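You operate a simulated robot arm through the tools that you are given. There is no shell and no other tool. Be economical: measure what you need, move in short steps, check, and stop when the job is done.

Carry out the task below with a simulated robot arm. There is one attempt and no reset: what you move stays moved.

## Task
Drain the basin, fit the strainer, tip the teal bowl's dirty water through it and rinse the basin clean.
Fine: stopper on the tray; stand the bowl on the mat; tap off.

The check looks at the end state, three seconds after you hand in, the way a careful person would. Anything else that was tipped, shoved, dropped, spilled or broken makes it a failure. Lids that push on must go on centred and level and be pressed home; caps that screw on are set level and turned clockwise until they are tight.

## Robot
A 6-joint arm with a two-finger parallel gripper, fixed in place. Base frame: the origin is at the foot of the arm, x ahead of it, y to its left, z up. Lengths are in mm, angles in degrees, forces in N, time in s.
With the tool pointing down near the work surface it reaches from about 320 to 700 mm from the base axis. Its first joint turns from -166.0 to 166.0 degrees. Payload 4.1 kg.
Tool frame: the origin (TCP) lies between the finger pads and is the grasp point; the fingertips stand 23 mm ahead of it; z points along the fingers, y is the line along which they close. The gripper opens to 94 mm. The fingers are 38 mm wide and 10 mm thick; the gripper's body (54 by 96 mm) begins 39 mm behind the TCP.
Orientation is told as [roll, pitch, yaw] about the base's x, y, z axes, in that order, counted from this pose: with the fingers straight down and closing along the base's y, the tool's x points along the base's -x, its y along +y and its z along -z.

## Interface
- The arm moves only by the tool send_rows. Its arguments are lists of equal length, an entry for each row: "dp": the shift along the tool's x, y, z in mm, a list of three; "angular": the turn, a rotation vector about the tool's x, y, z in degrees, a list of three; "grip": the finger opening in mm, from 0 to 94. In form: {"dp": [[dx, dy, dz], ...], "angular": [[ax, ay, az], ...], "grip": [grip, ...]}. A call has 1 to 10 rows; each row shifts and turns the commanded pose from where the row before left it, along the tool's axes as they then stand. Rows are played at 5 a second. More than 50 mm and 8.6 degrees between two rows, or a gripper value outside its range, and nothing of the call is played. A pose out of reach is approached as far as the arm can. The call stops where the force on the tool passes 40 N (or 10 N more than at its start, if that is more) or the arm is blocked; 0.2 s more then pass. The fingers move at their own pace (about 45 mm/s each) and stop on an object; they squeeze with about 30 N. The grip force told is the motor's: it shows also when the fingers shut on nothing. Time passes only in rows, and 0.2 s behind the last, so rows that do not move let the fingers close. The reply holds the time, the measured pose of the TCP, the force on the tool along the base axes, the opening and the grip force, in the units named above and with some noise.
- Cameras (640 x 400 px; columns grow to the right, rows downward): "scene" is fixed at [221.5, -499.6, 1630.4]; the picture's right is [0.99, -0.10, 0.00], its down [-0.06, -0.58, -0.81] and it looks along [0.08, 0.81, -0.58] (base axes); focal length 349 px, centre (320, 200). "wrist" rides on the gripper at [-39, 0, -44] in the tool frame; the picture's right is [0.00, -1.00, 0.00], its down [0.97, 0.00, -0.24] and it looks along [0.24, 0.00, 0.97] (tool axes); focal length 218 px, centre (320, 200). There is no depth. A picture from a camera that has moved, and an enlarged one, comes with that camera's place and axes in the base frame and with its lens.
- capture(camera): a new picture of that camera. No time passes.
- raise_lower(by): slides the trunk up (or, below 0, down) by that many mm; the arm rides with it, the base frame stays. It gives what a move gives, with no picture.
- inspect(camera, box): a new picture of the part [left, top, right, bottom] of that camera's present view, enlarged. No time passes.
- hand_in(): hands the job in; it is judged then, once.

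Go step by step. Nothing tells you positions but the pictures and the camera data: compare them with the known pose of the tool, close in by small moves and look again before you grip or let go. The budget is 120 turns and 68 pictures, counting those below and the enlarged ones. Unless the task says otherwise, let go and move clear before handing in, and close with one line.

The tools are called by a JSON object that holds its "op" and its "data". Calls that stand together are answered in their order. send_rows: Moves the arm, as the interface text tells. Its arguments: {"type":"object","properties":{"dp":{"type":"array"},"angular":{"type":"array"},"grip":{"type":"array"}},"required":["dp","angular","grip"]} The other tools are called the same way: raise_lower (by) slides the trunk up or down; capture (camera) takes a picture; inspect (camera, box) takes an enlarged picture of a part of a camera's view; hand_in () hands the job in.

At the start:

```text
t: 0.0
eef_pos: [246.4, 240.7, 1347.2]
tool_rot: [0.0, 0.0, 0.0]
contact_force: [-0.1, 0.1, -0.3]
width: 94.0
grip_force: 0.0
trunk travel left (down, up): [-525.0, 65.0]
```

scene: 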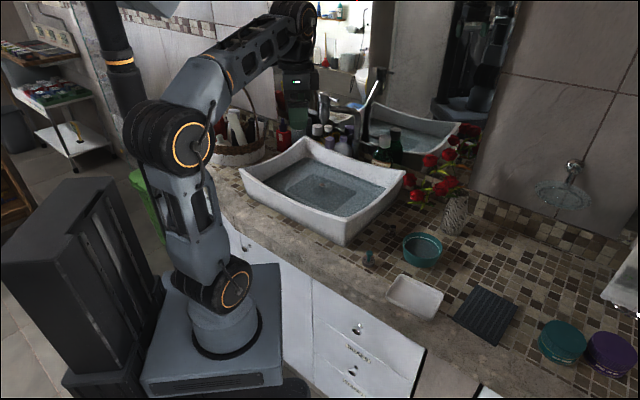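
wrist: 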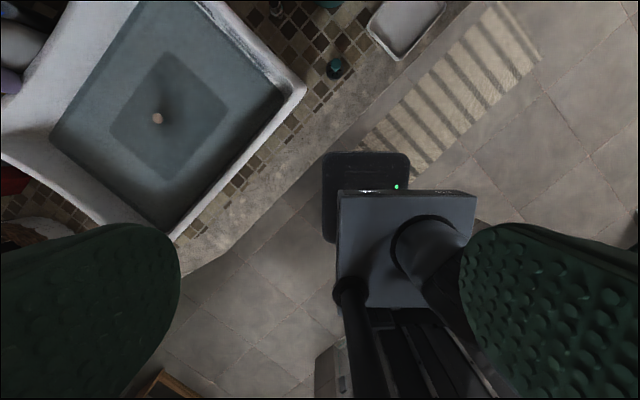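

I see a basin full of water with a stopper in it, a small teal item (perhaps the strainer) on the counter, the teal bowl, a white tray and a dark mat. I'll look closer before moving.

{"op": "inspect", "data": {"camera": "scene", "box": [230, 70, 430, 195]}}

{"op": "inspect", "data": {"camera": "scene", "box": [340, 220, 540, 345]}}

{"op": "inspect", "data": {"camera": "scene", "box": [230, 120, 420, 250]}}

```text
3.20 times, centred on (330, 132) of scene
camera zoom: at [221.5, -499.6, 1630.4], right [0.99, -0.1, 0.0], down [-0.06, -0.58, -0.81], along [0.08, 0.81, -0.58], focal length 1116 px, centre (288, 416)
```

zoom: 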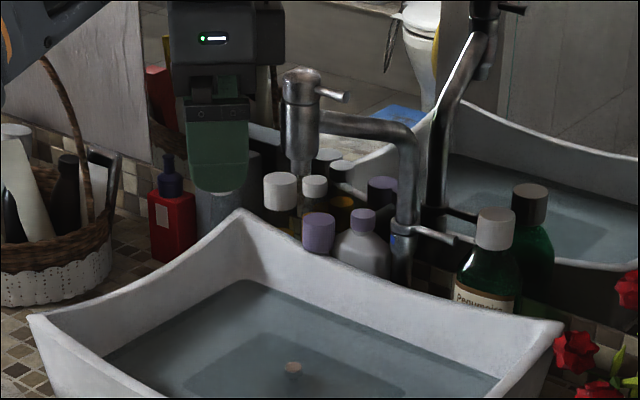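

```text
3.20 times, centred on (440, 282) of scene
camera zoom: at [221.5, -499.6, 1630.4], right [0.99, -0.1, 0.0], down [-0.06, -0.58, -0.81], along [0.08, 0.81, -0.58], focal length 1116 px, centre (-64, -64)
```

zoom: 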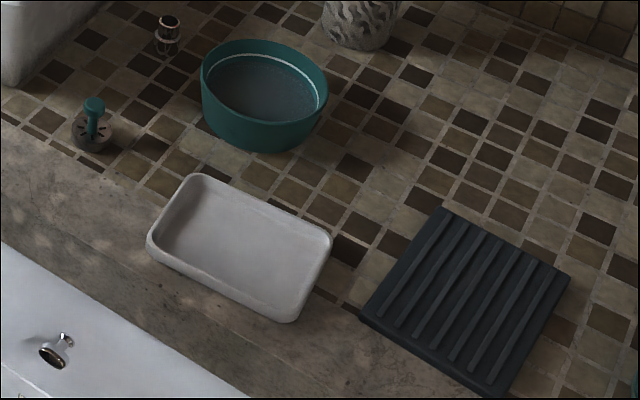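

```text
3.08 times, centred on (325, 185) of scene
camera zoom: at [221.5, -499.6, 1630.4], right [0.99, -0.1, 0.0], down [-0.06, -0.58, -0.81], along [0.08, 0.81, -0.58], focal length 1073 px, centre (305, 246)
```

zoom: 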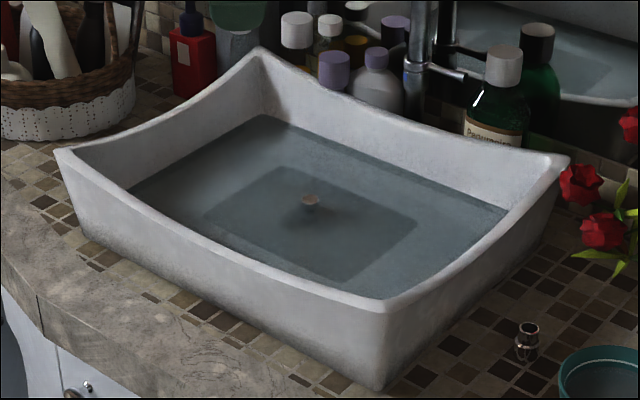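

The strainer (slotted disc, teal knob) is near (436, 213), the bowl near (590, 217), the tray near (529, 76), the mat near (687, 6), and the drain stopper near (355, 550). I'll tilt the wrist to see how the tap is built and whether the spout is in my way.

{"op": "send_rows", "data": {"dp": [[0, 0, 0], [0, 0, 0], [0, 0, 0], [0, 0, 0], [0, 0, 0]], "angular": [[-6, -6, 0], [-6, -6, 0], [-6, -6, 0], [-6, -6, 0], [-6, -6, 0]], "grip": [94, 94, 94, 94, 94]}}

{"op": "capture", "data": {"camera": "wrist"}}

{"op": "capture", "data": {"camera": "scene"}}

```text
t: 1.2
eef_pos: [247.0, 239.8, 1348.1]
tool_rot: [32.9, -28.6, -8.6]
contact_force: [-1.2, 0.3, -0.7]
width: 94.0
grip_force: 0.0
trunk travel left (down, up): [-525.0, 65.0]
```

```text
62 pictures are left
camera wrist: at [258.0, 214.9, 1399.6], right [0.13, -0.87, -0.48], down [-0.96, 0.01, -0.29], along [0.26, 0.5, -0.83], focal length 218 px, centre (320, 200)
```

wrist: 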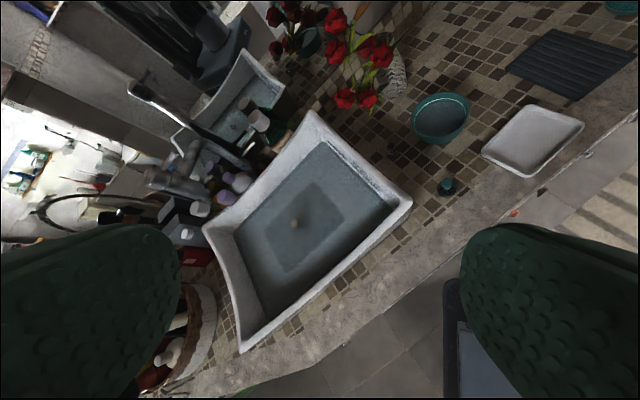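

```text
61 pictures are left
```

scene: 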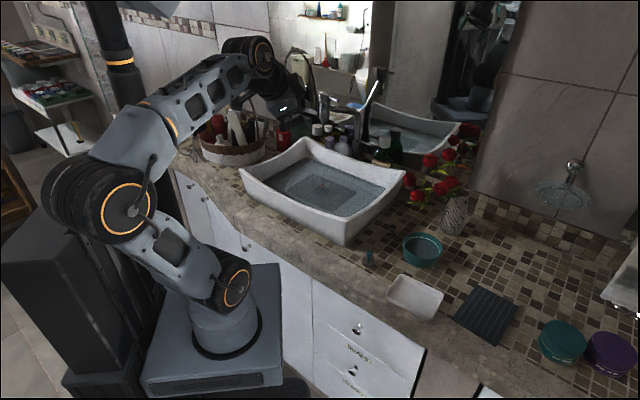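

The spout seems swung aside, along the back of the basin. I'll enlarge the tap in both views.

{"op": "inspect", "data": {"camera": "wrist", "box": [110, 70, 300, 250]}}

{"op": "inspect", "data": {"camera": "scene", "box": [300, 75, 420, 165]}}

```text
2.22 times, centred on (205, 160) of wrist
camera zoom: at [258.0, 214.9, 1399.6], right [0.13, -0.87, -0.48], down [-0.96, 0.01, -0.29], along [0.26, 0.5, -0.83], focal length 485 px, centre (576, 289)
```

zoom: 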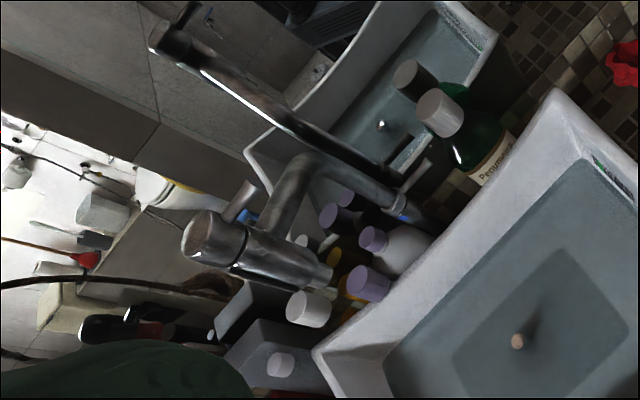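

```text
4.44 times, centred on (360, 120) of scene
camera zoom: at [221.5, -499.6, 1630.4], right [0.99, -0.1, 0.0], down [-0.06, -0.58, -0.81], along [0.08, 0.81, -0.58], focal length 1550 px, centre (142, 556)
```

zoom: 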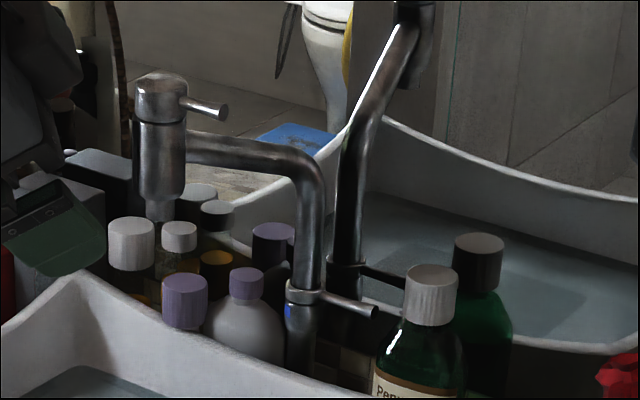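

The tap has a swivel spout with its head near (351, 646), z about 1150–1240, with a lever on top and a collar lever on the pillar. I'll level the tool and move over the basin towards the stopper.

{"op": "send_rows", "data": {"dp": [[0, 0, 0], [0, 0, 0], [0, 0, 0], [0, 0, 0], [0, 0, 0], [-16, 41, 19], [-16, 41, 19], [-16, 41, 19], [-16, 41, 19], [-16, 41, 19]], "angular": [[6, 6, 0], [6, 6, 0], [6, 6, 0], [6, 6, 0], [6, 6, 0], [0, 0, 0], [0, 0, 0], [0, 0, 0], [0, 0, 0], [0, 0, 0]], "grip": [94, 94, 94, 94, 94, 94, 94, 94, 94, 94]}}

{"op": "send_rows", "data": {"dp": [[0, 0, 0], [0, 0, 0], [0, 0, 0], [0, 0, 0], [0, 0, 0], [0, 0, 0], [0, 0, 0], [0, 0, 0], [0, 0, 0]], "angular": [[0, 0, 8.5], [0, 0, 8.5], [0, 0, 8.5], [0, 0, 8.5], [0, 0, 8.5], [0, 0, 8.5], [0, 0, 8.5], [0, 0, 8.5], [0, 0, 8.5]], "grip": [94, 94, 94, 94, 94, 94, 94, 94, 94]}}

{"op": "capture", "data": {"camera": "wrist"}}

{"op": "capture", "data": {"camera": "scene"}}

```text
t: 3.4
eef_pos: [328.2, 449.2, 1253.4]
tool_rot: [0.1, 0.0, 0.0]
contact_force: [0.2, 0.3, -0.2]
width: 93.7
grip_force: 0.0
trunk travel left (down, up): [-525.0, 65.0]
```

```text
t: 5.4
eef_pos: [326.3, 445.9, 1253.0]
tool_rot: [0.0, -0.2, -76.6]
contact_force: [-1.1, -0.5, -0.2]
width: 94.1
grip_force: 0.0
trunk travel left (down, up): [-525.0, 65.0]
```

```text
58 pictures are left
camera wrist: at [334.3, 409.0, 1297.2], right [-0.97, -0.23, 0.0], down [-0.22, 0.94, 0.24], along [-0.06, 0.23, -0.97], focal length 218 px, centre (320, 200)
```

wrist: 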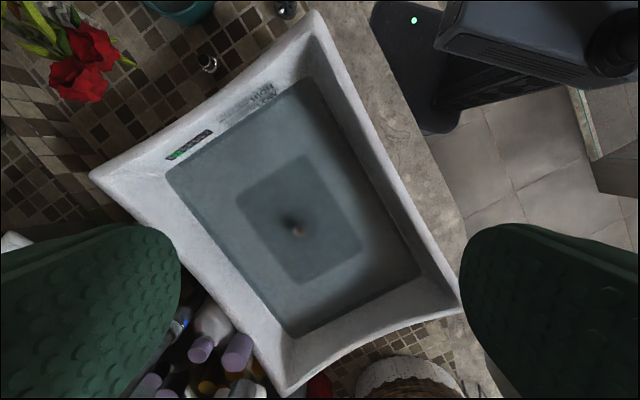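

```text
57 pictures are left
```

scene: 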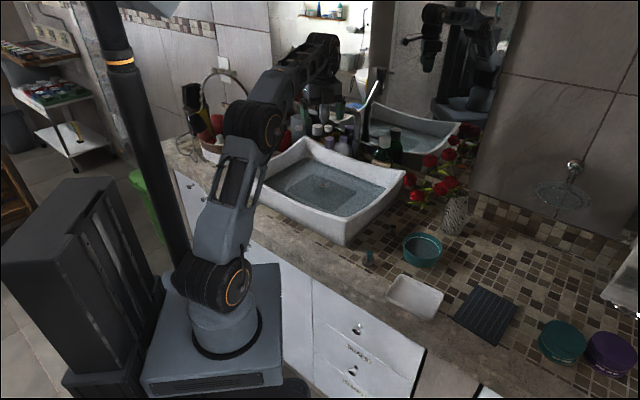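

The stopper's knob sits near (338, 560) in the basin, and a small level gauge shows on the basin wall. I'll come in above the stopper.

{"op": "send_rows", "data": {"dp": [[26, 9, 37], [26, 9, 37], [26, 9, 37], [26, 9, 37]], "angular": [[0, 0, 0], [0, 0, 0], [0, 0, 0], [0, 0, 0]], "grip": [60, 60, 60, 60]}}

{"op": "capture", "data": {"camera": "wrist"}}

{"op": "inspect", "data": {"camera": "scene", "box": [240, 60, 400, 220]}}

```text
t: 6.3
eef_pos: [327.8, 526.2, 1146.2]
tool_rot: [0.4, 0.8, -75.2]
contact_force: [-31.1, -42.0, 10.6]
width: 59.8
grip_force: 0.0
trunk travel left (down, up): [-525.0, 65.0]
stopped in row 4: the force on the tool passed its limit (the readings are from after the stop); the commanded pose is now the measured one
```

```text
56 pictures are left
camera wrist: at [336.6, 489.3, 1190.8], right [-0.97, -0.26, -0.01], down [-0.25, 0.94, 0.25], along [-0.06, 0.24, -0.97], focal length 218 px, centre (320, 200)
```

wrist: 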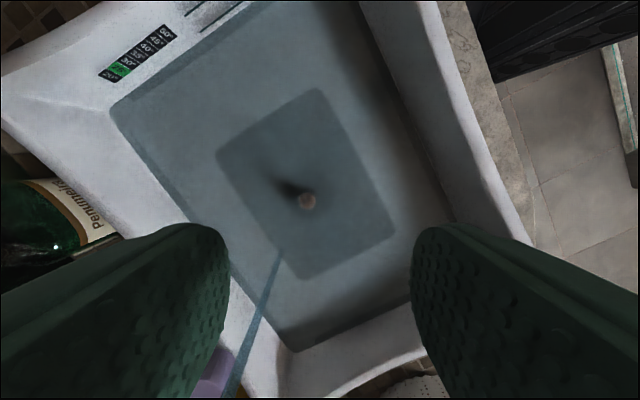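

```text
2.50 times, centred on (320, 140) of scene
camera zoom: at [221.5, -499.6, 1630.4], right [0.99, -0.1, 0.0], down [-0.06, -0.58, -0.81], along [0.08, 0.81, -0.58], focal length 872 px, centre (320, 350)
```

zoom: 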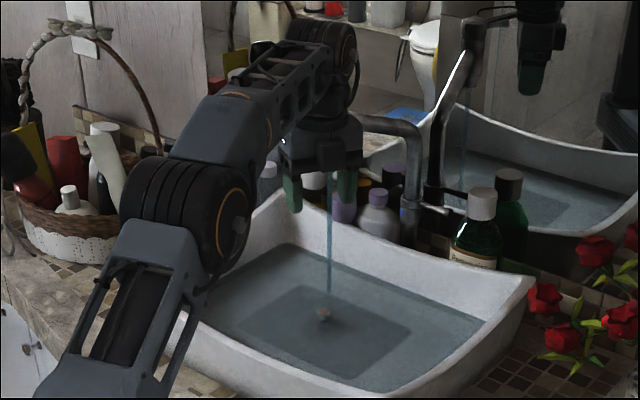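

I bumped the tap with the gripper body and it now runs. I'll back straight off and look at how the lever sits.

{"op": "send_rows", "data": {"dp": [[-30, -34, 0], [-40, -10, 0]], "angular": [[0, 0, 0], [0, 0, 0]], "grip": [60, 60]}}

{"op": "inspect", "data": {"camera": "scene", "box": [290, 70, 420, 200]}}

{"op": "capture", "data": {"camera": "wrist"}}

```text
t: 6.9
eef_pos: [310.2, 455.1, 1135.8]
tool_rot: [0.1, 0.4, -76.0]
contact_force: [0.7, 0.6, 0.2]
width: 59.7
grip_force: 0.2
trunk travel left (down, up): [-525.0, 65.0]
```

```text
3.08 times, centred on (355, 135) of scene
camera zoom: at [221.5, -499.6, 1630.4], right [0.99, -0.1, 0.0], down [-0.06, -0.58, -0.81], along [0.08, 0.81, -0.58], focal length 1073 px, centre (212, 400)
```

zoom: 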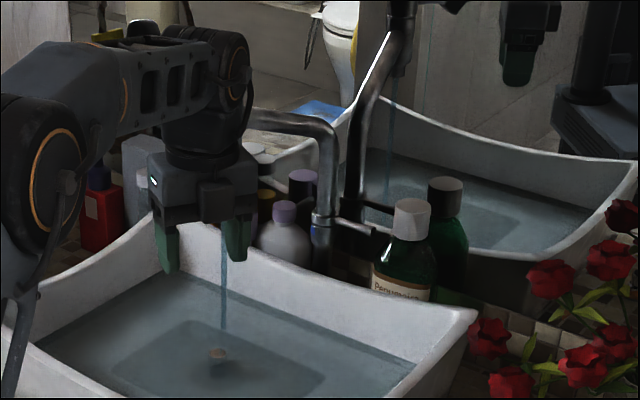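

```text
53 pictures are left
camera wrist: at [318.9, 418.4, 1180.9], right [-0.97, -0.24, 0.0], down [-0.24, 0.94, 0.25], along [-0.06, 0.24, -0.97], focal length 218 px, centre (320, 200)
```

wrist: 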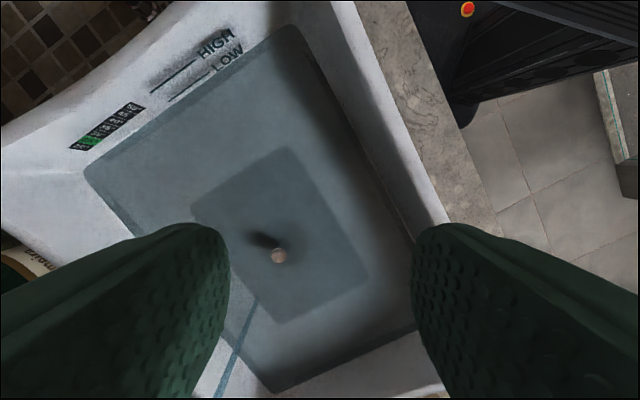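

The stream falls near (345, 605). I'll move left so the scene camera can see the tap head and lever.

{"op": "send_rows", "data": {"dp": [[-8, -43, -20], [-8, -43, -20], [-8, -43, -20]], "angular": [[0, 0, 0], [0, 0, 0], [0, 0, 0]], "grip": [0, 0, 0]}}

{"op": "inspect", "data": {"camera": "scene", "box": [290, 70, 410, 190]}}

```text
t: 7.7
eef_pos: [193.2, 398.8, 1197.2]
tool_rot: [0.1, 0.3, -75.7]
contact_force: [0.0, 0.1, -0.5]
width: 0.0
grip_force: 11.3
trunk travel left (down, up): [-525.0, 65.0]
```

```text
3.33 times, centred on (350, 130) of scene
camera zoom: at [221.5, -499.6, 1630.4], right [0.99, -0.1, 0.0], down [-0.06, -0.58, -0.81], along [0.08, 0.81, -0.58], focal length 1163 px, centre (220, 433)
```

zoom: 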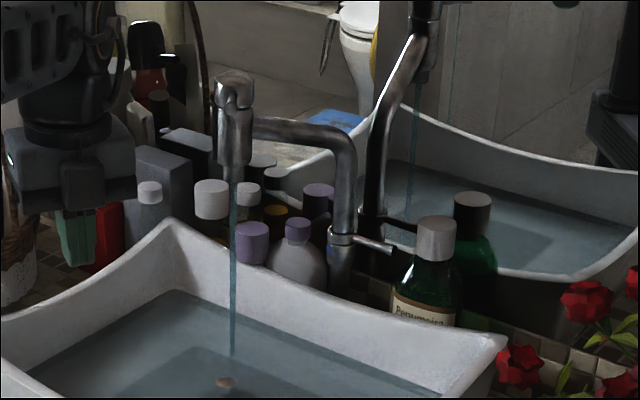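

The lever now points towards the camera; closed, it pointed to +x, so I turned it clockwise. I'll close it by pushing its tip back towards +x with the closed fingers, starting from high up on its −x side.

{"op": "send_rows", "data": {"dp": [[0, 0, -45], [0, 0, -43], [31, 34, 0], [31, 34, 0], [31, 34, 0], [31, 34, 0]], "angular": [[0, 0, 0], [0, 0, 0], [0, 0, 0], [0, 0, 0], [0, 0, 0], [0, 0, 0]], "grip": [0, 0, 0, 0, 0, 0]}}

{"op": "inspect", "data": {"camera": "scene", "box": [280, 60, 380, 160]}}

{"op": "capture", "data": {"camera": "wrist"}}

```text
t: 9.1
eef_pos: [270.1, 509.0, 1270.7]
tool_rot: [0.2, 0.3, -75.7]
contact_force: [0.3, 0.1, -0.3]
width: 0.0
grip_force: 29.9
out of reach, approached as far as the arm can: row 5, 6
trunk travel left (down, up): [-525.0, 65.0]
```

```text
4.00 times, centred on (330, 110) of scene
camera zoom: at [221.5, -499.6, 1630.4], right [0.99, -0.1, 0.0], down [-0.06, -0.58, -0.81], along [0.08, 0.81, -0.58], focal length 1395 px, centre (280, 560)
```

zoom: 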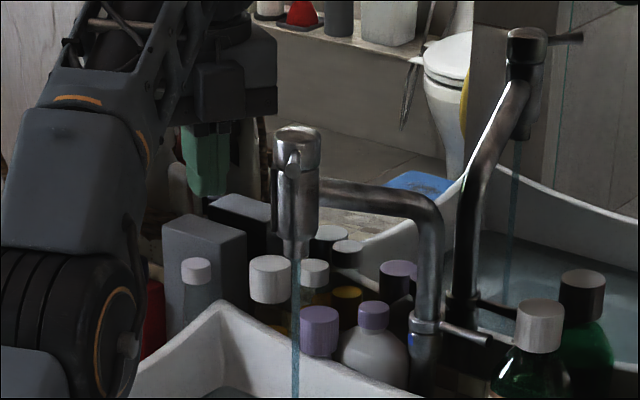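

```text
50 pictures are left
camera wrist: at [279.1, 472.2, 1315.1], right [-0.97, -0.25, 0.0], down [-0.24, 0.94, 0.24], along [-0.06, 0.24, -0.97], focal length 218 px, centre (320, 200)
```

wrist: 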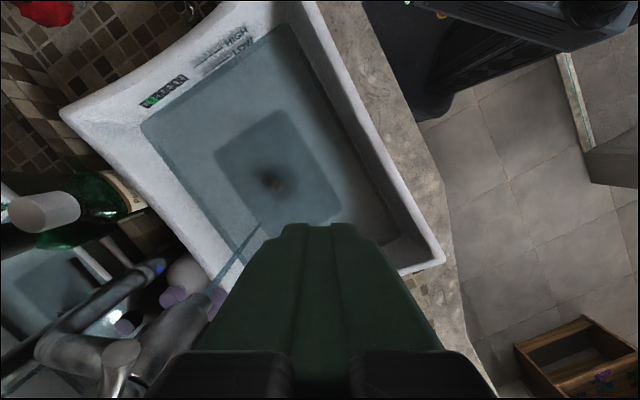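

The arm is at its reach limit with the tool vertical. The lever tip is near (338, 572, 1245), so I'll tilt the fingers outward to gain reach.

{"op": "send_rows", "data": {"dp": [[0, 0, 0], [0, 0, 0], [0, 0, 0], [0, 0, 0], [0, 0, 0]], "angular": [[0, 8.5, 0], [0, 8.5, 0], [0, 8.5, 0], [0, 8.5, 0], [0, 8.5, 0]], "grip": [0, 0, 0, 0, 0]}}

```text
t: 10.3
eef_pos: [269.4, 508.5, 1270.3]
tool_rot: [0.2, 43.0, -75.7]
contact_force: [0.2, -0.5, 0.1]
width: 0.1
grip_force: 30.0
trunk travel left (down, up): [-525.0, 65.0]
```

{"op": "send_rows", "data": {"dp": [[6, 18, 26], [6, 18, 26]], "angular": [[0, 0, 0], [0, 0, 0]], "grip": [0, 0]}}

{"op": "inspect", "data": {"camera": "scene", "box": [280, 60, 380, 160]}}

{"op": "capture", "data": {"camera": "wrist"}}

```text
t: 10.9
eef_pos: [291.8, 562.1, 1239.6]
tool_rot: [0.1, 42.8, -75.8]
contact_force: [-0.7, 0.5, -0.8]
width: 0.1
grip_force: 29.7
trunk travel left (down, up): [-525.0, 65.0]
```

```text
4.00 times, centred on (330, 110) of scene
camera zoom: at [221.5, -499.6, 1630.4], right [0.99, -0.1, 0.0], down [-0.06, -0.58, -0.81], along [0.08, 0.81, -0.58], focal length 1395 px, centre (280, 560)
```

zoom: 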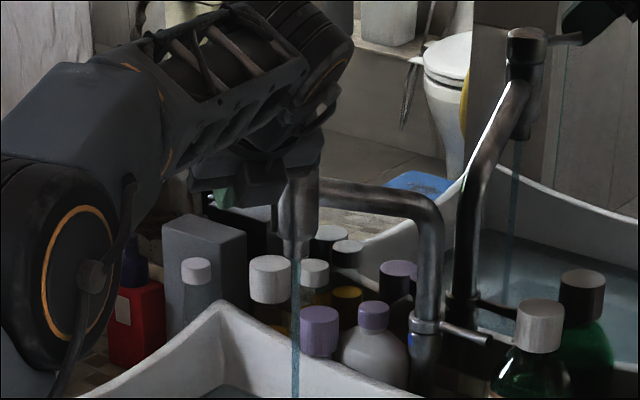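

```text
48 pictures are left
camera wrist: at [305.4, 505.4, 1245.4], right [-0.97, -0.25, 0.0], down [-0.14, 0.53, 0.84], along [-0.2, 0.81, -0.55], focal length 218 px, centre (320, 200)
```

wrist: 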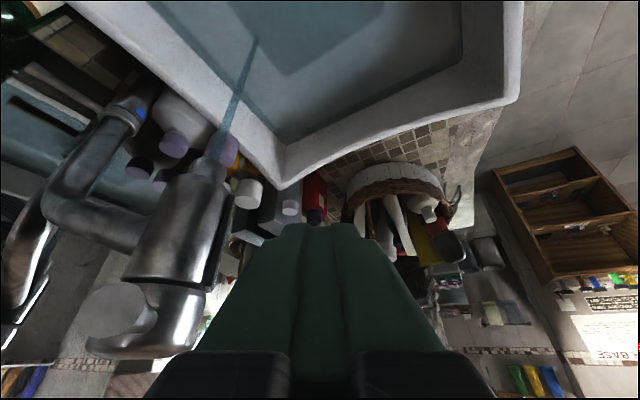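

The closed fingers are on the lever's −x side at its height. I'll sweep the lever tip towards +x in a short arc around the tap head.

{"op": "send_rows", "data": {"dp": [[-8.5, -3, -7.9], [-7.8, 41.7, -7.2], [-1.7, 17, -1.5], [2.4, 11.2, 2.3], [3.9, 11.7, 3.6], [4.6, 7.8, 4.3]], "angular": [[0, 0, 0], [0, 0, 0], [0, 0, 0], [0, 0, 0], [0, 0, 0], [0, 0, 0]], "grip": [0, 0, 0, 0, 0, 0]}}

{"op": "capture", "data": {"camera": "wrist"}}

```text
t: 12.3
eef_pos: [379.6, 572.1, 1238.0]
tool_rot: [0.1, 42.7, -75.7]
contact_force: [-3.1, -7.8, -1.7]
width: 0.0
grip_force: 30.7
trunk travel left (down, up): [-525.0, 65.0]
```

```text
47 pictures are left
camera wrist: at [392.6, 516.1, 1245.9], right [-0.97, -0.25, 0.0], down [-0.14, 0.53, 0.84], along [-0.21, 0.81, -0.55], focal length 218 px, centre (320, 200)
```

wrist: 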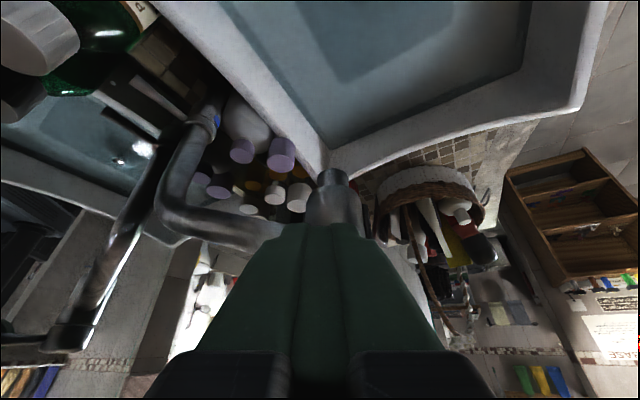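

The stream has stopped. I'll back off and verify the tap is shut.

{"op": "send_rows", "data": {"dp": [[-25, -9, -23], [-25, -9, -23], [0, -40, 0], [0, -40, 0]], "angular": [[0, 0, 0], [0, 0, 0], [0, -6.4, 0], [0, -6.4, 0]], "grip": [0, 0, 0, 0]}}

{"op": "inspect", "data": {"camera": "scene", "box": [250, 70, 410, 210]}}

{"op": "capture", "data": {"camera": "wrist"}}

```text
t: 13.3
eef_pos: [300.0, 482.6, 1239.9]
tool_rot: [0.2, 29.9, -75.6]
contact_force: [-0.1, -0.4, 0.2]
width: 0.0
grip_force: 29.2
trunk travel left (down, up): [-525.0, 65.0]
```

```text
2.86 times, centred on (330, 140) of scene
camera zoom: at [221.5, -499.6, 1630.4], right [0.99, -0.1, 0.0], down [-0.06, -0.58, -0.81], along [0.08, 0.81, -0.58], focal length 996 px, centre (291, 371)
```

zoom: 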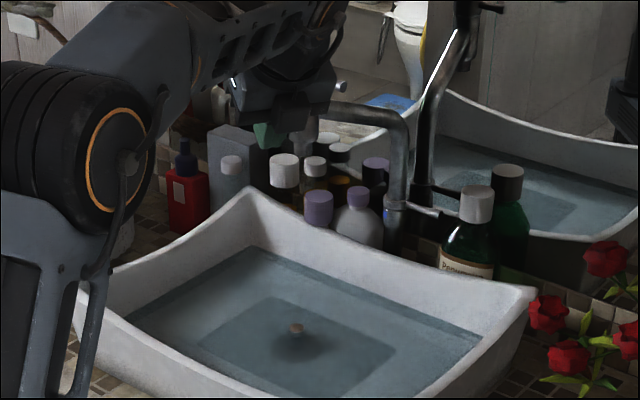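

```text
45 pictures are left
camera wrist: at [312.3, 430.0, 1258.7], right [-0.97, -0.25, 0.0], down [-0.18, 0.7, 0.69], along [-0.17, 0.67, -0.72], focal length 218 px, centre (320, 200)
```

wrist: 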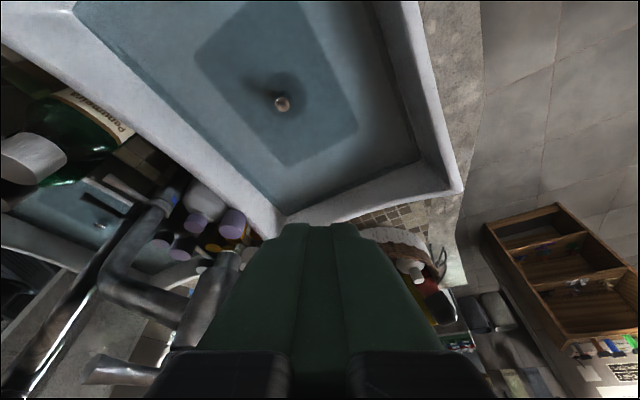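

The tap is off with its lever at +x. The stopper knob is near (335, 556, 942), so I'll go above it with the tool kept tilted, which keeps the wrist clear of the tap head.

{"op": "send_rows", "data": {"dp": [[-10.3, 8.8, 38.3], [-10.3, 8.8, 38.3], [-10.3, 8.8, 38.3], [-10.3, 8.8, 38.3], [-10.3, 8.8, 38.3], [-10.3, 8.8, 38.3]], "angular": [[0, 0, 0], [0, 0, 0], [0, 0, 0], [0, 0, 0], [0, 0, 0], [0, 0, 0]], "grip": [50, 50, 50, 50, 50, 50]}}

{"op": "capture", "data": {"camera": "wrist"}}

{"op": "inspect", "data": {"camera": "scene", "box": [250, 90, 410, 230]}}

```text
t: 14.7
eef_pos: [336.9, 553.9, 1011.8]
tool_rot: [0.2, 30.0, -75.7]
contact_force: [0.1, 0.5, -0.4]
width: 50.1
grip_force: 0.2
trunk travel left (down, up): [-525.0, 65.0]
```

```text
44 pictures are left
camera wrist: at [350.0, 500.1, 1029.9], right [-0.97, -0.25, 0.0], down [-0.18, 0.7, 0.69], along [-0.17, 0.67, -0.72], focal length 218 px, centre (320, 200)
```

wrist: 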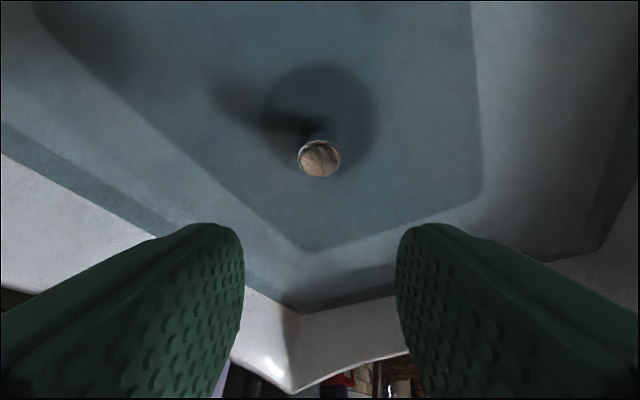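

```text
2.86 times, centred on (330, 160) of scene
camera zoom: at [221.5, -499.6, 1630.4], right [0.99, -0.1, 0.0], down [-0.06, -0.58, -0.81], along [0.08, 0.81, -0.58], focal length 996 px, centre (291, 314)
```

zoom: 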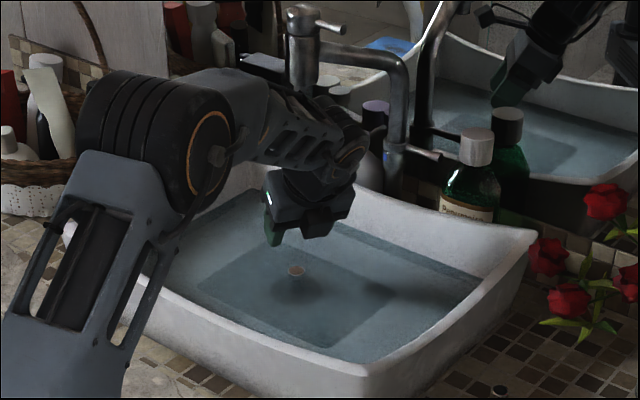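

The stopper is a disc with a post and a 19 mm cork knob near (336, 555, 940). I'll descend along the vertical and look.

{"op": "send_rows", "data": {"dp": [[-16.5, -0.4, 29], [-16.5, -0.4, 29]], "angular": [[0, 0, 0], [0, 0, 0]], "grip": [50, 50]}}

{"op": "capture", "data": {"camera": "wrist"}}

```text
t: 15.3
eef_pos: [337.3, 554.7, 944.7]
tool_rot: [0.1, 30.0, -75.7]
contact_force: [0.6, 0.4, 0.3]
width: 50.3
grip_force: 0.1
trunk travel left (down, up): [-525.0, 65.0]
```

```text
42 pictures are left
camera wrist: at [349.8, 502.0, 963.1], right [-0.97, -0.25, 0.0], down [-0.18, 0.7, 0.69], along [-0.17, 0.67, -0.72], focal length 218 px, centre (320, 200)
```

wrist: 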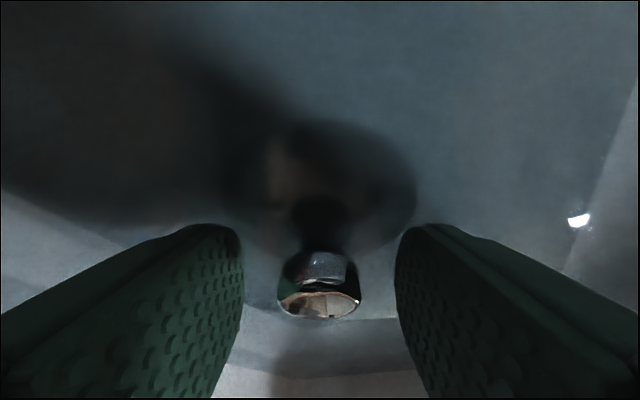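

The knob is centred between the pads. I'll go down a little and grip it.

{"op": "send_rows", "data": {"dp": [[-3, 0, 5], [0, 0, 0], [0, 0, 0], [0, 0, 0]], "angular": [[0, 0, 0], [0, 0, 0], [0, 0, 0], [0, 0, 0]], "grip": [50, 0, 0, 0]}}

```text
t: 16.3
eef_pos: [336.5, 553.2, 938.1]
tool_rot: [0.2, 30.1, -75.7]
contact_force: [-4.9, -0.2, 10.0]
width: 20.6
grip_force: 29.9
trunk travel left (down, up): [-525.0, 65.0]
```

{"op": "send_rows", "data": {"dp": [[5, 0, -8.7], [10, 0, -17.3], [10, 0, -17.3], [10, 0, -17.3]], "angular": [[0, 0, 0], [0, 0, 0], [0, 0, 0], [0, 0, 0]], "grip": [0, 0, 0, 0]}}

{"op": "inspect", "data": {"camera": "scene", "box": [250, 90, 410, 230]}}

```text
t: 17.3
eef_pos: [338.3, 556.0, 1006.6]
tool_rot: [0.2, 30.1, -75.6]
contact_force: [-0.4, -0.2, -0.4]
width: 19.5
grip_force: 29.9
trunk travel left (down, up): [-525.0, 65.0]
```

```text
2.86 times, centred on (330, 160) of scene
camera zoom: at [221.5, -499.6, 1630.4], right [0.99, -0.1, 0.0], down [-0.06, -0.58, -0.81], along [0.08, 0.81, -0.58], focal length 996 px, centre (291, 314)
```

zoom: 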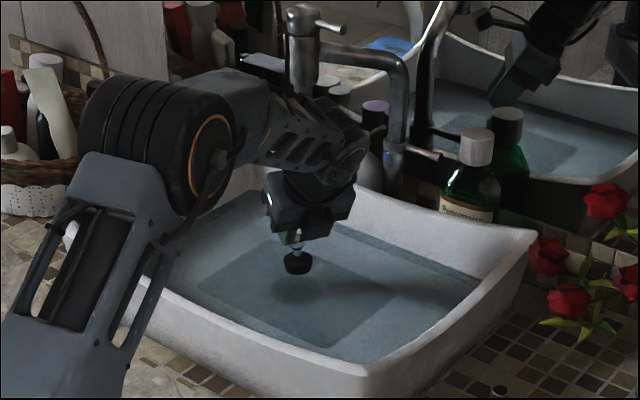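

The stopper is out and the basin can drain. I'll carry the stopper at this tilt over the rim towards the tray.

{"op": "send_rows", "data": {"dp": [[-4.3, -13, -41], [-4.3, -13, -41], [-4.3, -13, -41], [-40.4, 1.8, -25.8], [-40.4, 1.8, -25.8], [-40.4, 1.8, -25.8], [-40.4, 1.8, -25.8], [-40.4, 1.8, -25.8], [-40.4, 1.8, -25.8]], "angular": [[0, 0, 0], [0, 0, 0], [0, 0, 0], [0, 0, 0], [0, 0, 0], [0, 0, 0], [0, 0, 0], [0, 0, 0], [0, 0, 0]], "grip": [0, 0, 0, 0, 0, 0, 0, 0, 0]}}

{"op": "capture", "data": {"camera": "scene"}}

```text
t: 19.3
eef_pos: [399.8, 196.4, 1119.0]
tool_rot: [0.0, 30.1, -75.6]
contact_force: [0.2, 1.0, 0.2]
width: 19.5
grip_force: 29.9
trunk travel left (down, up): [-525.0, 65.0]
```

```text
40 pictures are left
```

scene: 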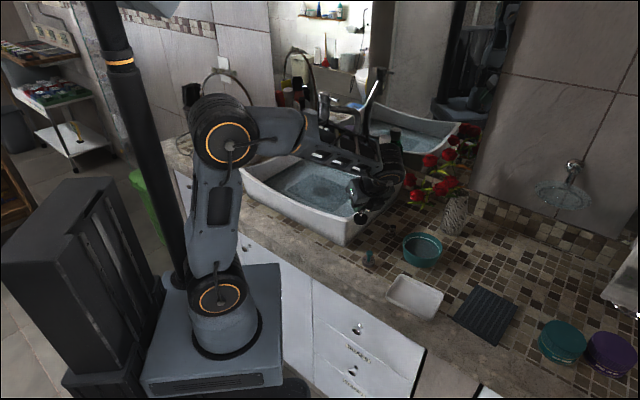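

{"op": "send_rows", "data": {"dp": [[-39.6, 23.8, -5.5], [-39.6, 23.8, -5.5], [-39.6, 23.8, -5.5], [-39.6, 23.8, -5.5]], "angular": [[0, 0, 0], [0, 0, 0], [0, 0, 0], [0, 0, 0]], "grip": [0, 0, 0, 0]}}

{"op": "inspect", "data": {"camera": "scene", "box": [330, 200, 510, 340]}}

{"op": "capture", "data": {"camera": "wrist"}}

```text
t: 20.3
eef_pos: [525.1, 78.3, 1057.0]
tool_rot: [0.2, 30.1, -75.7]
contact_force: [0.6, -1.0, -0.8]
width: 19.3
grip_force: 30.2
trunk travel left (down, up): [-525.0, 65.0]
```

```text
2.86 times, centred on (420, 270) of scene
camera zoom: at [221.5, -499.6, 1630.4], right [0.99, -0.1, 0.0], down [-0.06, -0.58, -0.81], along [0.08, 0.81, -0.58], focal length 996 px, centre (34, 0)
```

zoom: 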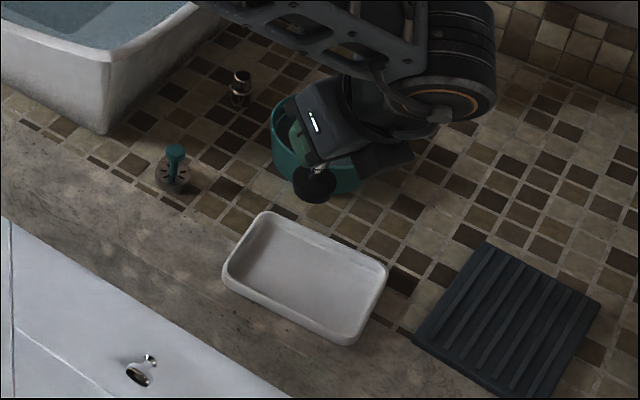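

```text
38 pictures are left
camera wrist: at [537.0, 25.5, 1076.6], right [-0.97, -0.25, 0.0], down [-0.18, 0.7, 0.69], along [-0.17, 0.67, -0.72], focal length 218 px, centre (320, 200)
```

wrist: 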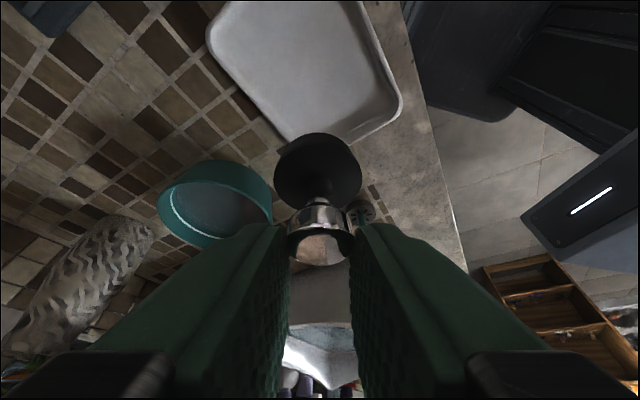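

The stopper hangs level above the tray, whose centre is near (536, 70). I'll lower it in.

{"op": "send_rows", "data": {"dp": [[-25, 3.8, 33], [-25, 3.8, 33], [-2, 0, 3.5], [-2, 0, 3.5]], "angular": [[0, 0, 0], [0, 0, 0], [0, 0, 0], [0, 0, 0]], "grip": [0, 0, 0, 0]}}

{"op": "inspect", "data": {"camera": "scene", "box": [370, 230, 480, 330]}}

```text
t: 21.3
eef_pos: [538.6, 71.7, 969.9]
tool_rot: [0.1, 30.1, -75.7]
contact_force: [0.3, -0.5, -0.1]
width: 19.2
grip_force: 30.2
trunk travel left (down, up): [-525.0, 65.0]
```

```text
4.00 times, centred on (425, 280) of scene
camera zoom: at [221.5, -499.6, 1630.4], right [0.99, -0.1, 0.0], down [-0.06, -0.58, -0.81], along [0.08, 0.81, -0.58], focal length 1395 px, centre (-100, -120)
```

zoom: 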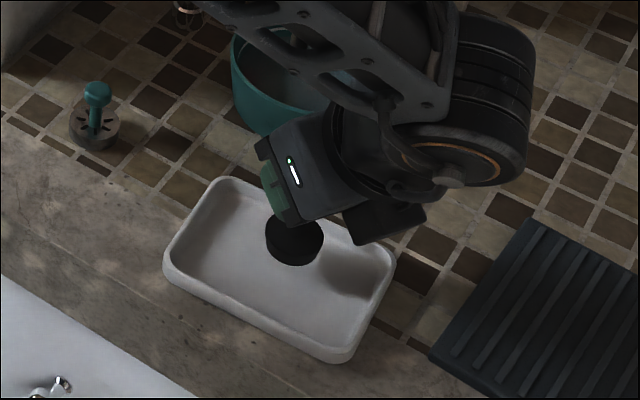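

{"op": "send_rows", "data": {"dp": [[-2, 0, 3.5], [-2, 0, 3.5], [-2, 0, 3.5]], "angular": [[0, 0, 0], [0, 0, 0], [0, 0, 0]], "grip": [0, 0, 0]}}

```text
t: 22.1
eef_pos: [538.4, 72.5, 955.3]
tool_rot: [0.0, 30.1, -75.7]
contact_force: [0.4, 0.0, -0.3]
width: 19.3
grip_force: 29.7
trunk travel left (down, up): [-525.0, 65.0]
```

{"op": "send_rows", "data": {"dp": [[-1.5, 0, 2.6], [-1.5, 0, 2.6], [-1.5, 0, 2.6]], "angular": [[0, 0, 0], [0, 0, 0], [0, 0, 0]], "grip": [0, 0, 0]}}

{"op": "inspect", "data": {"camera": "scene", "box": [370, 230, 480, 330]}}

```text
t: 22.9
eef_pos: [538.0, 71.0, 948.6]
tool_rot: [0.4, 30.1, -75.5]
contact_force: [-1.6, 0.2, 13.4]
width: 19.2
grip_force: 30.0
trunk travel left (down, up): [-525.0, 65.0]
```

```text
4.00 times, centred on (425, 280) of scene
camera zoom: at [221.5, -499.6, 1630.4], right [0.99, -0.1, 0.0], down [-0.06, -0.58, -0.81], along [0.08, 0.81, -0.58], focal length 1395 px, centre (-100, -120)
```

zoom: 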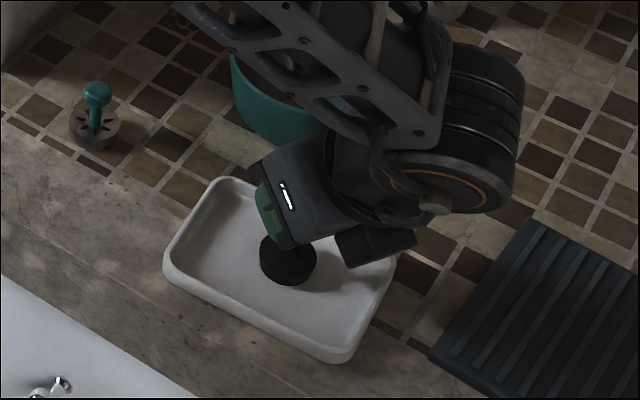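

Contact is felt, so the stopper rests on the tray. I'll open and lift away.

{"op": "send_rows", "data": {"dp": [[0.5, 0, -0.9], [0, 0, 0], [0, 0, 0], [0, 0, 0], [10, 0, -17.3], [20, 0, -34.6], [20, 0, -34.6]], "angular": [[0, 0, 0], [0, 0, 0], [0, 0, 0], [0, 0, 0], [0, 0, 0], [0, 0, 0], [0, 0, 0]], "grip": [30, 50, 50, 50, 50, 50, 50]}}

{"op": "capture", "data": {"camera": "scene"}}

{"op": "capture", "data": {"camera": "wrist"}}

```text
t: 24.5
eef_pos: [535.8, 71.7, 1048.3]
tool_rot: [0.1, 29.9, -75.6]
contact_force: [-1.0, -0.2, 0.3]
width: 50.0
grip_force: 0.0
trunk travel left (down, up): [-525.0, 65.0]
```

```text
35 pictures are left
```

scene: 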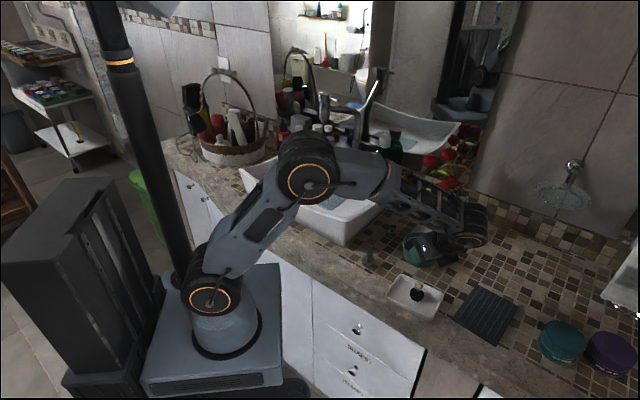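

```text
34 pictures are left
camera wrist: at [549.1, 18.5, 1067.4], right [-0.97, -0.25, 0.0], down [-0.18, 0.7, 0.69], along [-0.17, 0.67, -0.72], focal length 218 px, centre (320, 200)
```

wrist: 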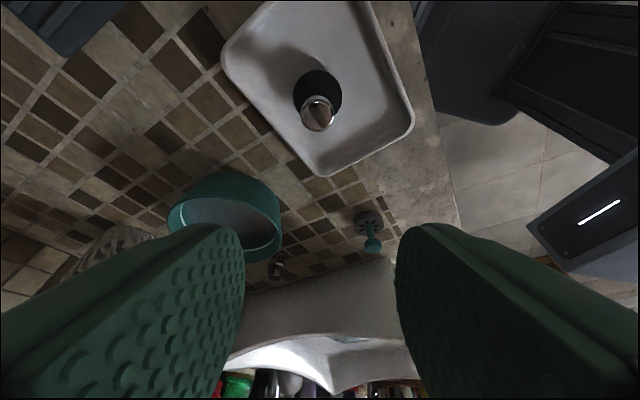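

The stopper stands on the tray. Next is the strainer: its knob is near (435, 214, 918), and I'll approach with the same tilt so that it will later sit level in the drain.

{"op": "send_rows", "data": {"dp": [[26.7, -15.9, 33.6], [26.7, -15.9, 33.6], [26.7, -15.9, 33.6], [26.7, -15.9, 33.6]], "angular": [[0, 0, 0], [0, 0, 0], [0, 0, 0], [0, 0, 0]], "grip": [50, 50, 50, 50]}}

{"op": "capture", "data": {"camera": "wrist"}}

{"op": "inspect", "data": {"camera": "scene", "box": [310, 180, 450, 300]}}

```text
t: 25.5
eef_pos: [433.6, 210.1, 982.7]
tool_rot: [0.2, 30.1, -75.8]
contact_force: [0.4, -0.9, -0.2]
width: 49.8
grip_force: 0.0
trunk travel left (down, up): [-525.0, 65.0]
```

```text
33 pictures are left
camera wrist: at [446.3, 156.3, 1002.0], right [-0.97, -0.25, 0.0], down [-0.18, 0.7, 0.69], along [-0.17, 0.67, -0.72], focal length 218 px, centre (320, 200)
```

wrist: 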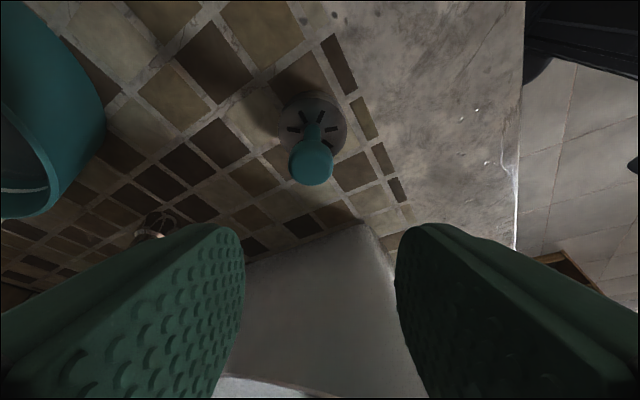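

```text
3.33 times, centred on (380, 240) of scene
camera zoom: at [221.5, -499.6, 1630.4], right [0.99, -0.1, 0.0], down [-0.06, -0.58, -0.81], along [0.08, 0.81, -0.58], focal length 1163 px, centre (120, 67)
```

zoom: 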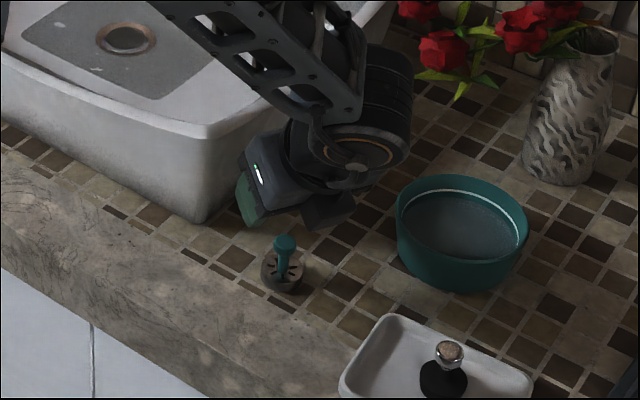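

The basin has drained, leaving dirt in it. The strainer's axis is near (435, 210) with its knob centre at z about 925; I'll descend and grip.

{"op": "send_rows", "data": {"dp": [[-12.6, 1, 21.6], [-12.6, 0, 21.6]], "angular": [[0, 0, 0], [0, 0, 0]], "grip": [50, 50]}}

{"op": "capture", "data": {"camera": "wrist"}}

```text
t: 26.1
eef_pos: [436.9, 213.4, 931.5]
tool_rot: [0.1, 30.0, -75.7]
contact_force: [0.2, 0.3, -1.1]
width: 50.0
grip_force: 0.0
trunk travel left (down, up): [-525.0, 65.0]
```

```text
31 pictures are left
camera wrist: at [449.3, 159.2, 951.9], right [-0.97, -0.25, 0.0], down [-0.18, 0.7, 0.69], along [-0.17, 0.67, -0.72], focal length 218 px, centre (320, 200)
```

wrist: 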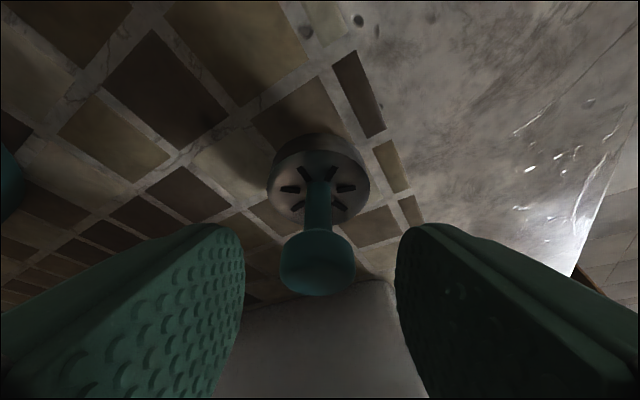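

{"op": "send_rows", "data": {"dp": [[-2.5, 0, 3], [0, 0, 0], [0, 0, 0], [0, 0, 0]], "angular": [[0, 0, 0], [0, 0, 0], [0, 0, 0], [0, 0, 0]], "grip": [50, 0, 0, 0]}}

{"op": "capture", "data": {"camera": "wrist"}}

```text
t: 27.1
eef_pos: [437.3, 211.5, 929.4]
tool_rot: [0.1, 30.0, -75.7]
contact_force: [0.2, 0.0, 0.2]
width: 18.1
grip_force: 29.9
trunk travel left (down, up): [-525.0, 65.0]
```

```text
30 pictures are left
camera wrist: at [449.1, 157.7, 948.8], right [-0.97, -0.25, 0.0], down [-0.18, 0.7, 0.69], along [-0.17, 0.67, -0.72], focal length 218 px, centre (320, 200)
```

wrist: 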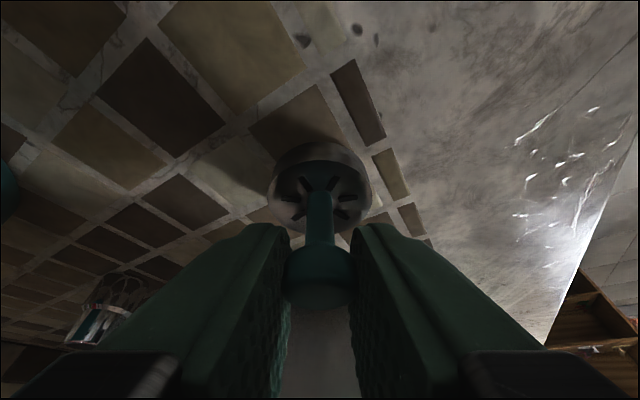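

The strainer is gripped with its bottom 49 mm below TCP height. I'll lift it over the rim and towards the drain.

{"op": "send_rows", "data": {"dp": [[21.3, 0, -36.8], [21.3, 0, -36.8], [21.3, 0, -36.8], [21.3, 0, -36.8], [43.3, -4.5, 22.8], [43.3, -4.5, 22.8], [43.3, -4.5, 22.8], [43.3, -4.5, 22.8], [43.3, -4.5, 22.8], [43.3, -4.5, 22.8]], "angular": [[0, 0, 0], [0, 0, 0], [0, 0, 0], [0, 0, 0], [0, 0, 0], [0, 0, 0], [0, 0, 0], [0, 0, 0], [0, 0, 0], [0, 0, 0]], "grip": [0, 0, 0, 0, 0, 0, 0, 0, 0, 0]}}

{"op": "capture", "data": {"camera": "wrist"}}

```text
t: 29.3
eef_pos: [337.2, 491.7, 1118.2]
tool_rot: [0.1, 30.0, -75.8]
contact_force: [-0.4, 0.2, 0.0]
width: 18.2
grip_force: 30.0
trunk travel left (down, up): [-525.0, 65.0]
```

```text
29 pictures are left
camera wrist: at [349.3, 437.8, 1136.8], right [-0.97, -0.25, 0.0], down [-0.18, 0.7, 0.69], along [-0.17, 0.67, -0.72], focal length 218 px, centre (320, 200)
```

wrist: 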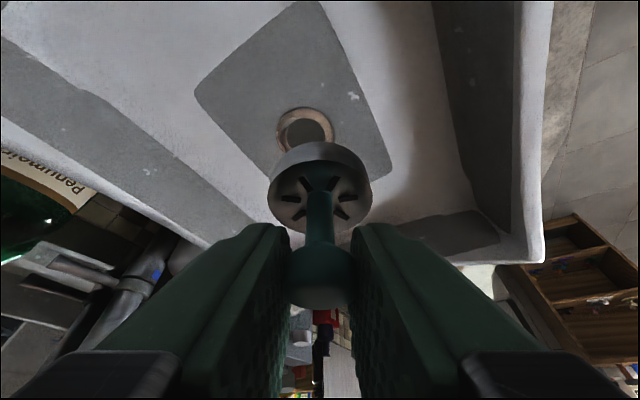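

The drain ring is visible near (337, 557). I'll descend above it and check alignment.

{"op": "send_rows", "data": {"dp": [[-5.6, 4.1, 40.9], [-5.6, 4.1, 40.9], [-5.6, 4.1, 40.9], [-5.6, 4.1, 40.9]], "angular": [[0, 0, 0], [0, 0, 0], [0, 0, 0], [0, 0, 0]], "grip": [0, 0, 0, 0]}}

{"op": "capture", "data": {"camera": "wrist"}}

{"op": "inspect", "data": {"camera": "scene", "box": [280, 140, 380, 220]}}

```text
t: 30.3
eef_pos: [340.7, 554.3, 961.4]
tool_rot: [0.1, 30.2, -75.6]
contact_force: [0.0, 0.0, -0.7]
width: 18.1
grip_force: 29.9
trunk travel left (down, up): [-525.0, 65.0]
```

```text
28 pictures are left
camera wrist: at [353.7, 499.5, 979.9], right [-0.97, -0.25, 0.0], down [-0.18, 0.7, 0.69], along [-0.17, 0.67, -0.72], focal length 218 px, centre (320, 200)
```

wrist: 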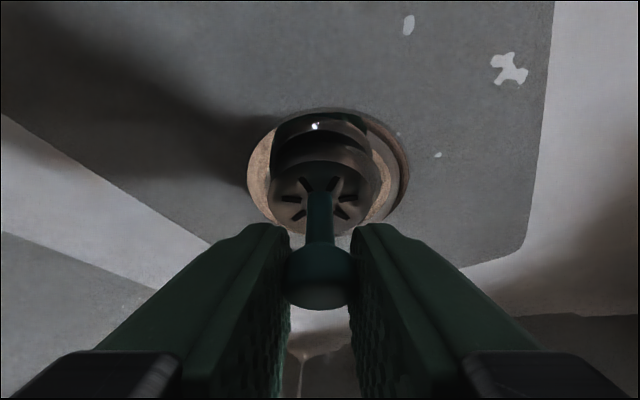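

```text
5.00 times, centred on (330, 180) of scene
camera zoom: at [221.5, -499.6, 1630.4], right [0.99, -0.1, 0.0], down [-0.06, -0.58, -0.81], along [0.08, 0.81, -0.58], focal length 1744 px, centre (270, 300)
```

zoom: 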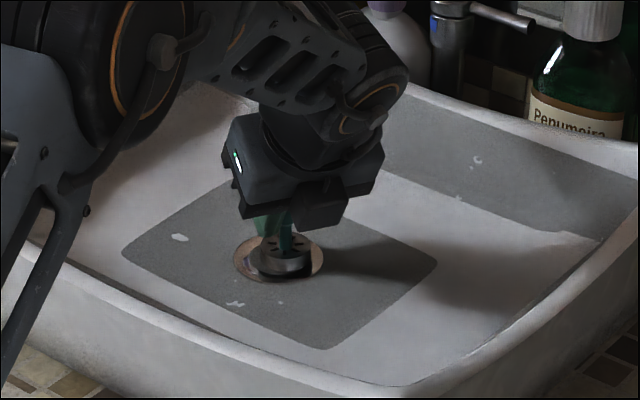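

I'll zoom in for a precise look at the strainer relative to the drain ring.

{"op": "inspect", "data": {"camera": "scene", "box": [315, 178, 351, 202]}}

{"op": "inspect", "data": {"camera": "wrist", "box": [220, 80, 440, 260]}}

```text
16.00 times, centred on (333, 190) of scene
camera zoom: at [221.5, -499.6, 1630.4], right [0.99, -0.1, 0.0], down [-0.06, -0.58, -0.81], along [0.08, 0.81, -0.58], focal length 5580 px, centre (112, 360)
```

zoom: 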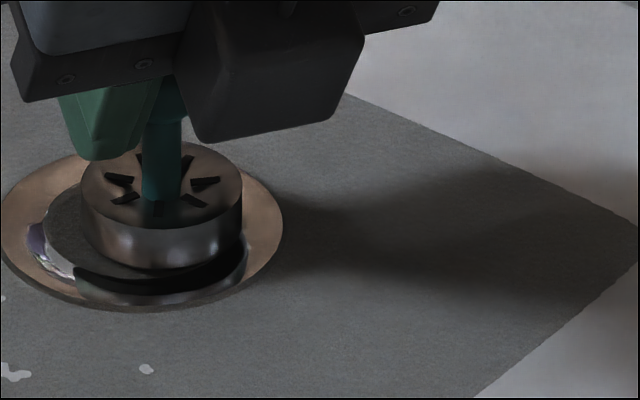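

```text
2.22 times, centred on (330, 170) of wrist
camera zoom: at [353.7, 499.5, 979.9], right [-0.97, -0.25, 0.0], down [-0.18, 0.7, 0.69], along [-0.17, 0.67, -0.72], focal length 485 px, centre (298, 267)
```

zoom: 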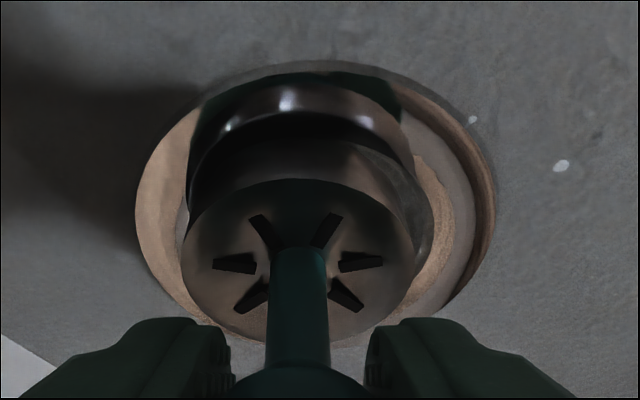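

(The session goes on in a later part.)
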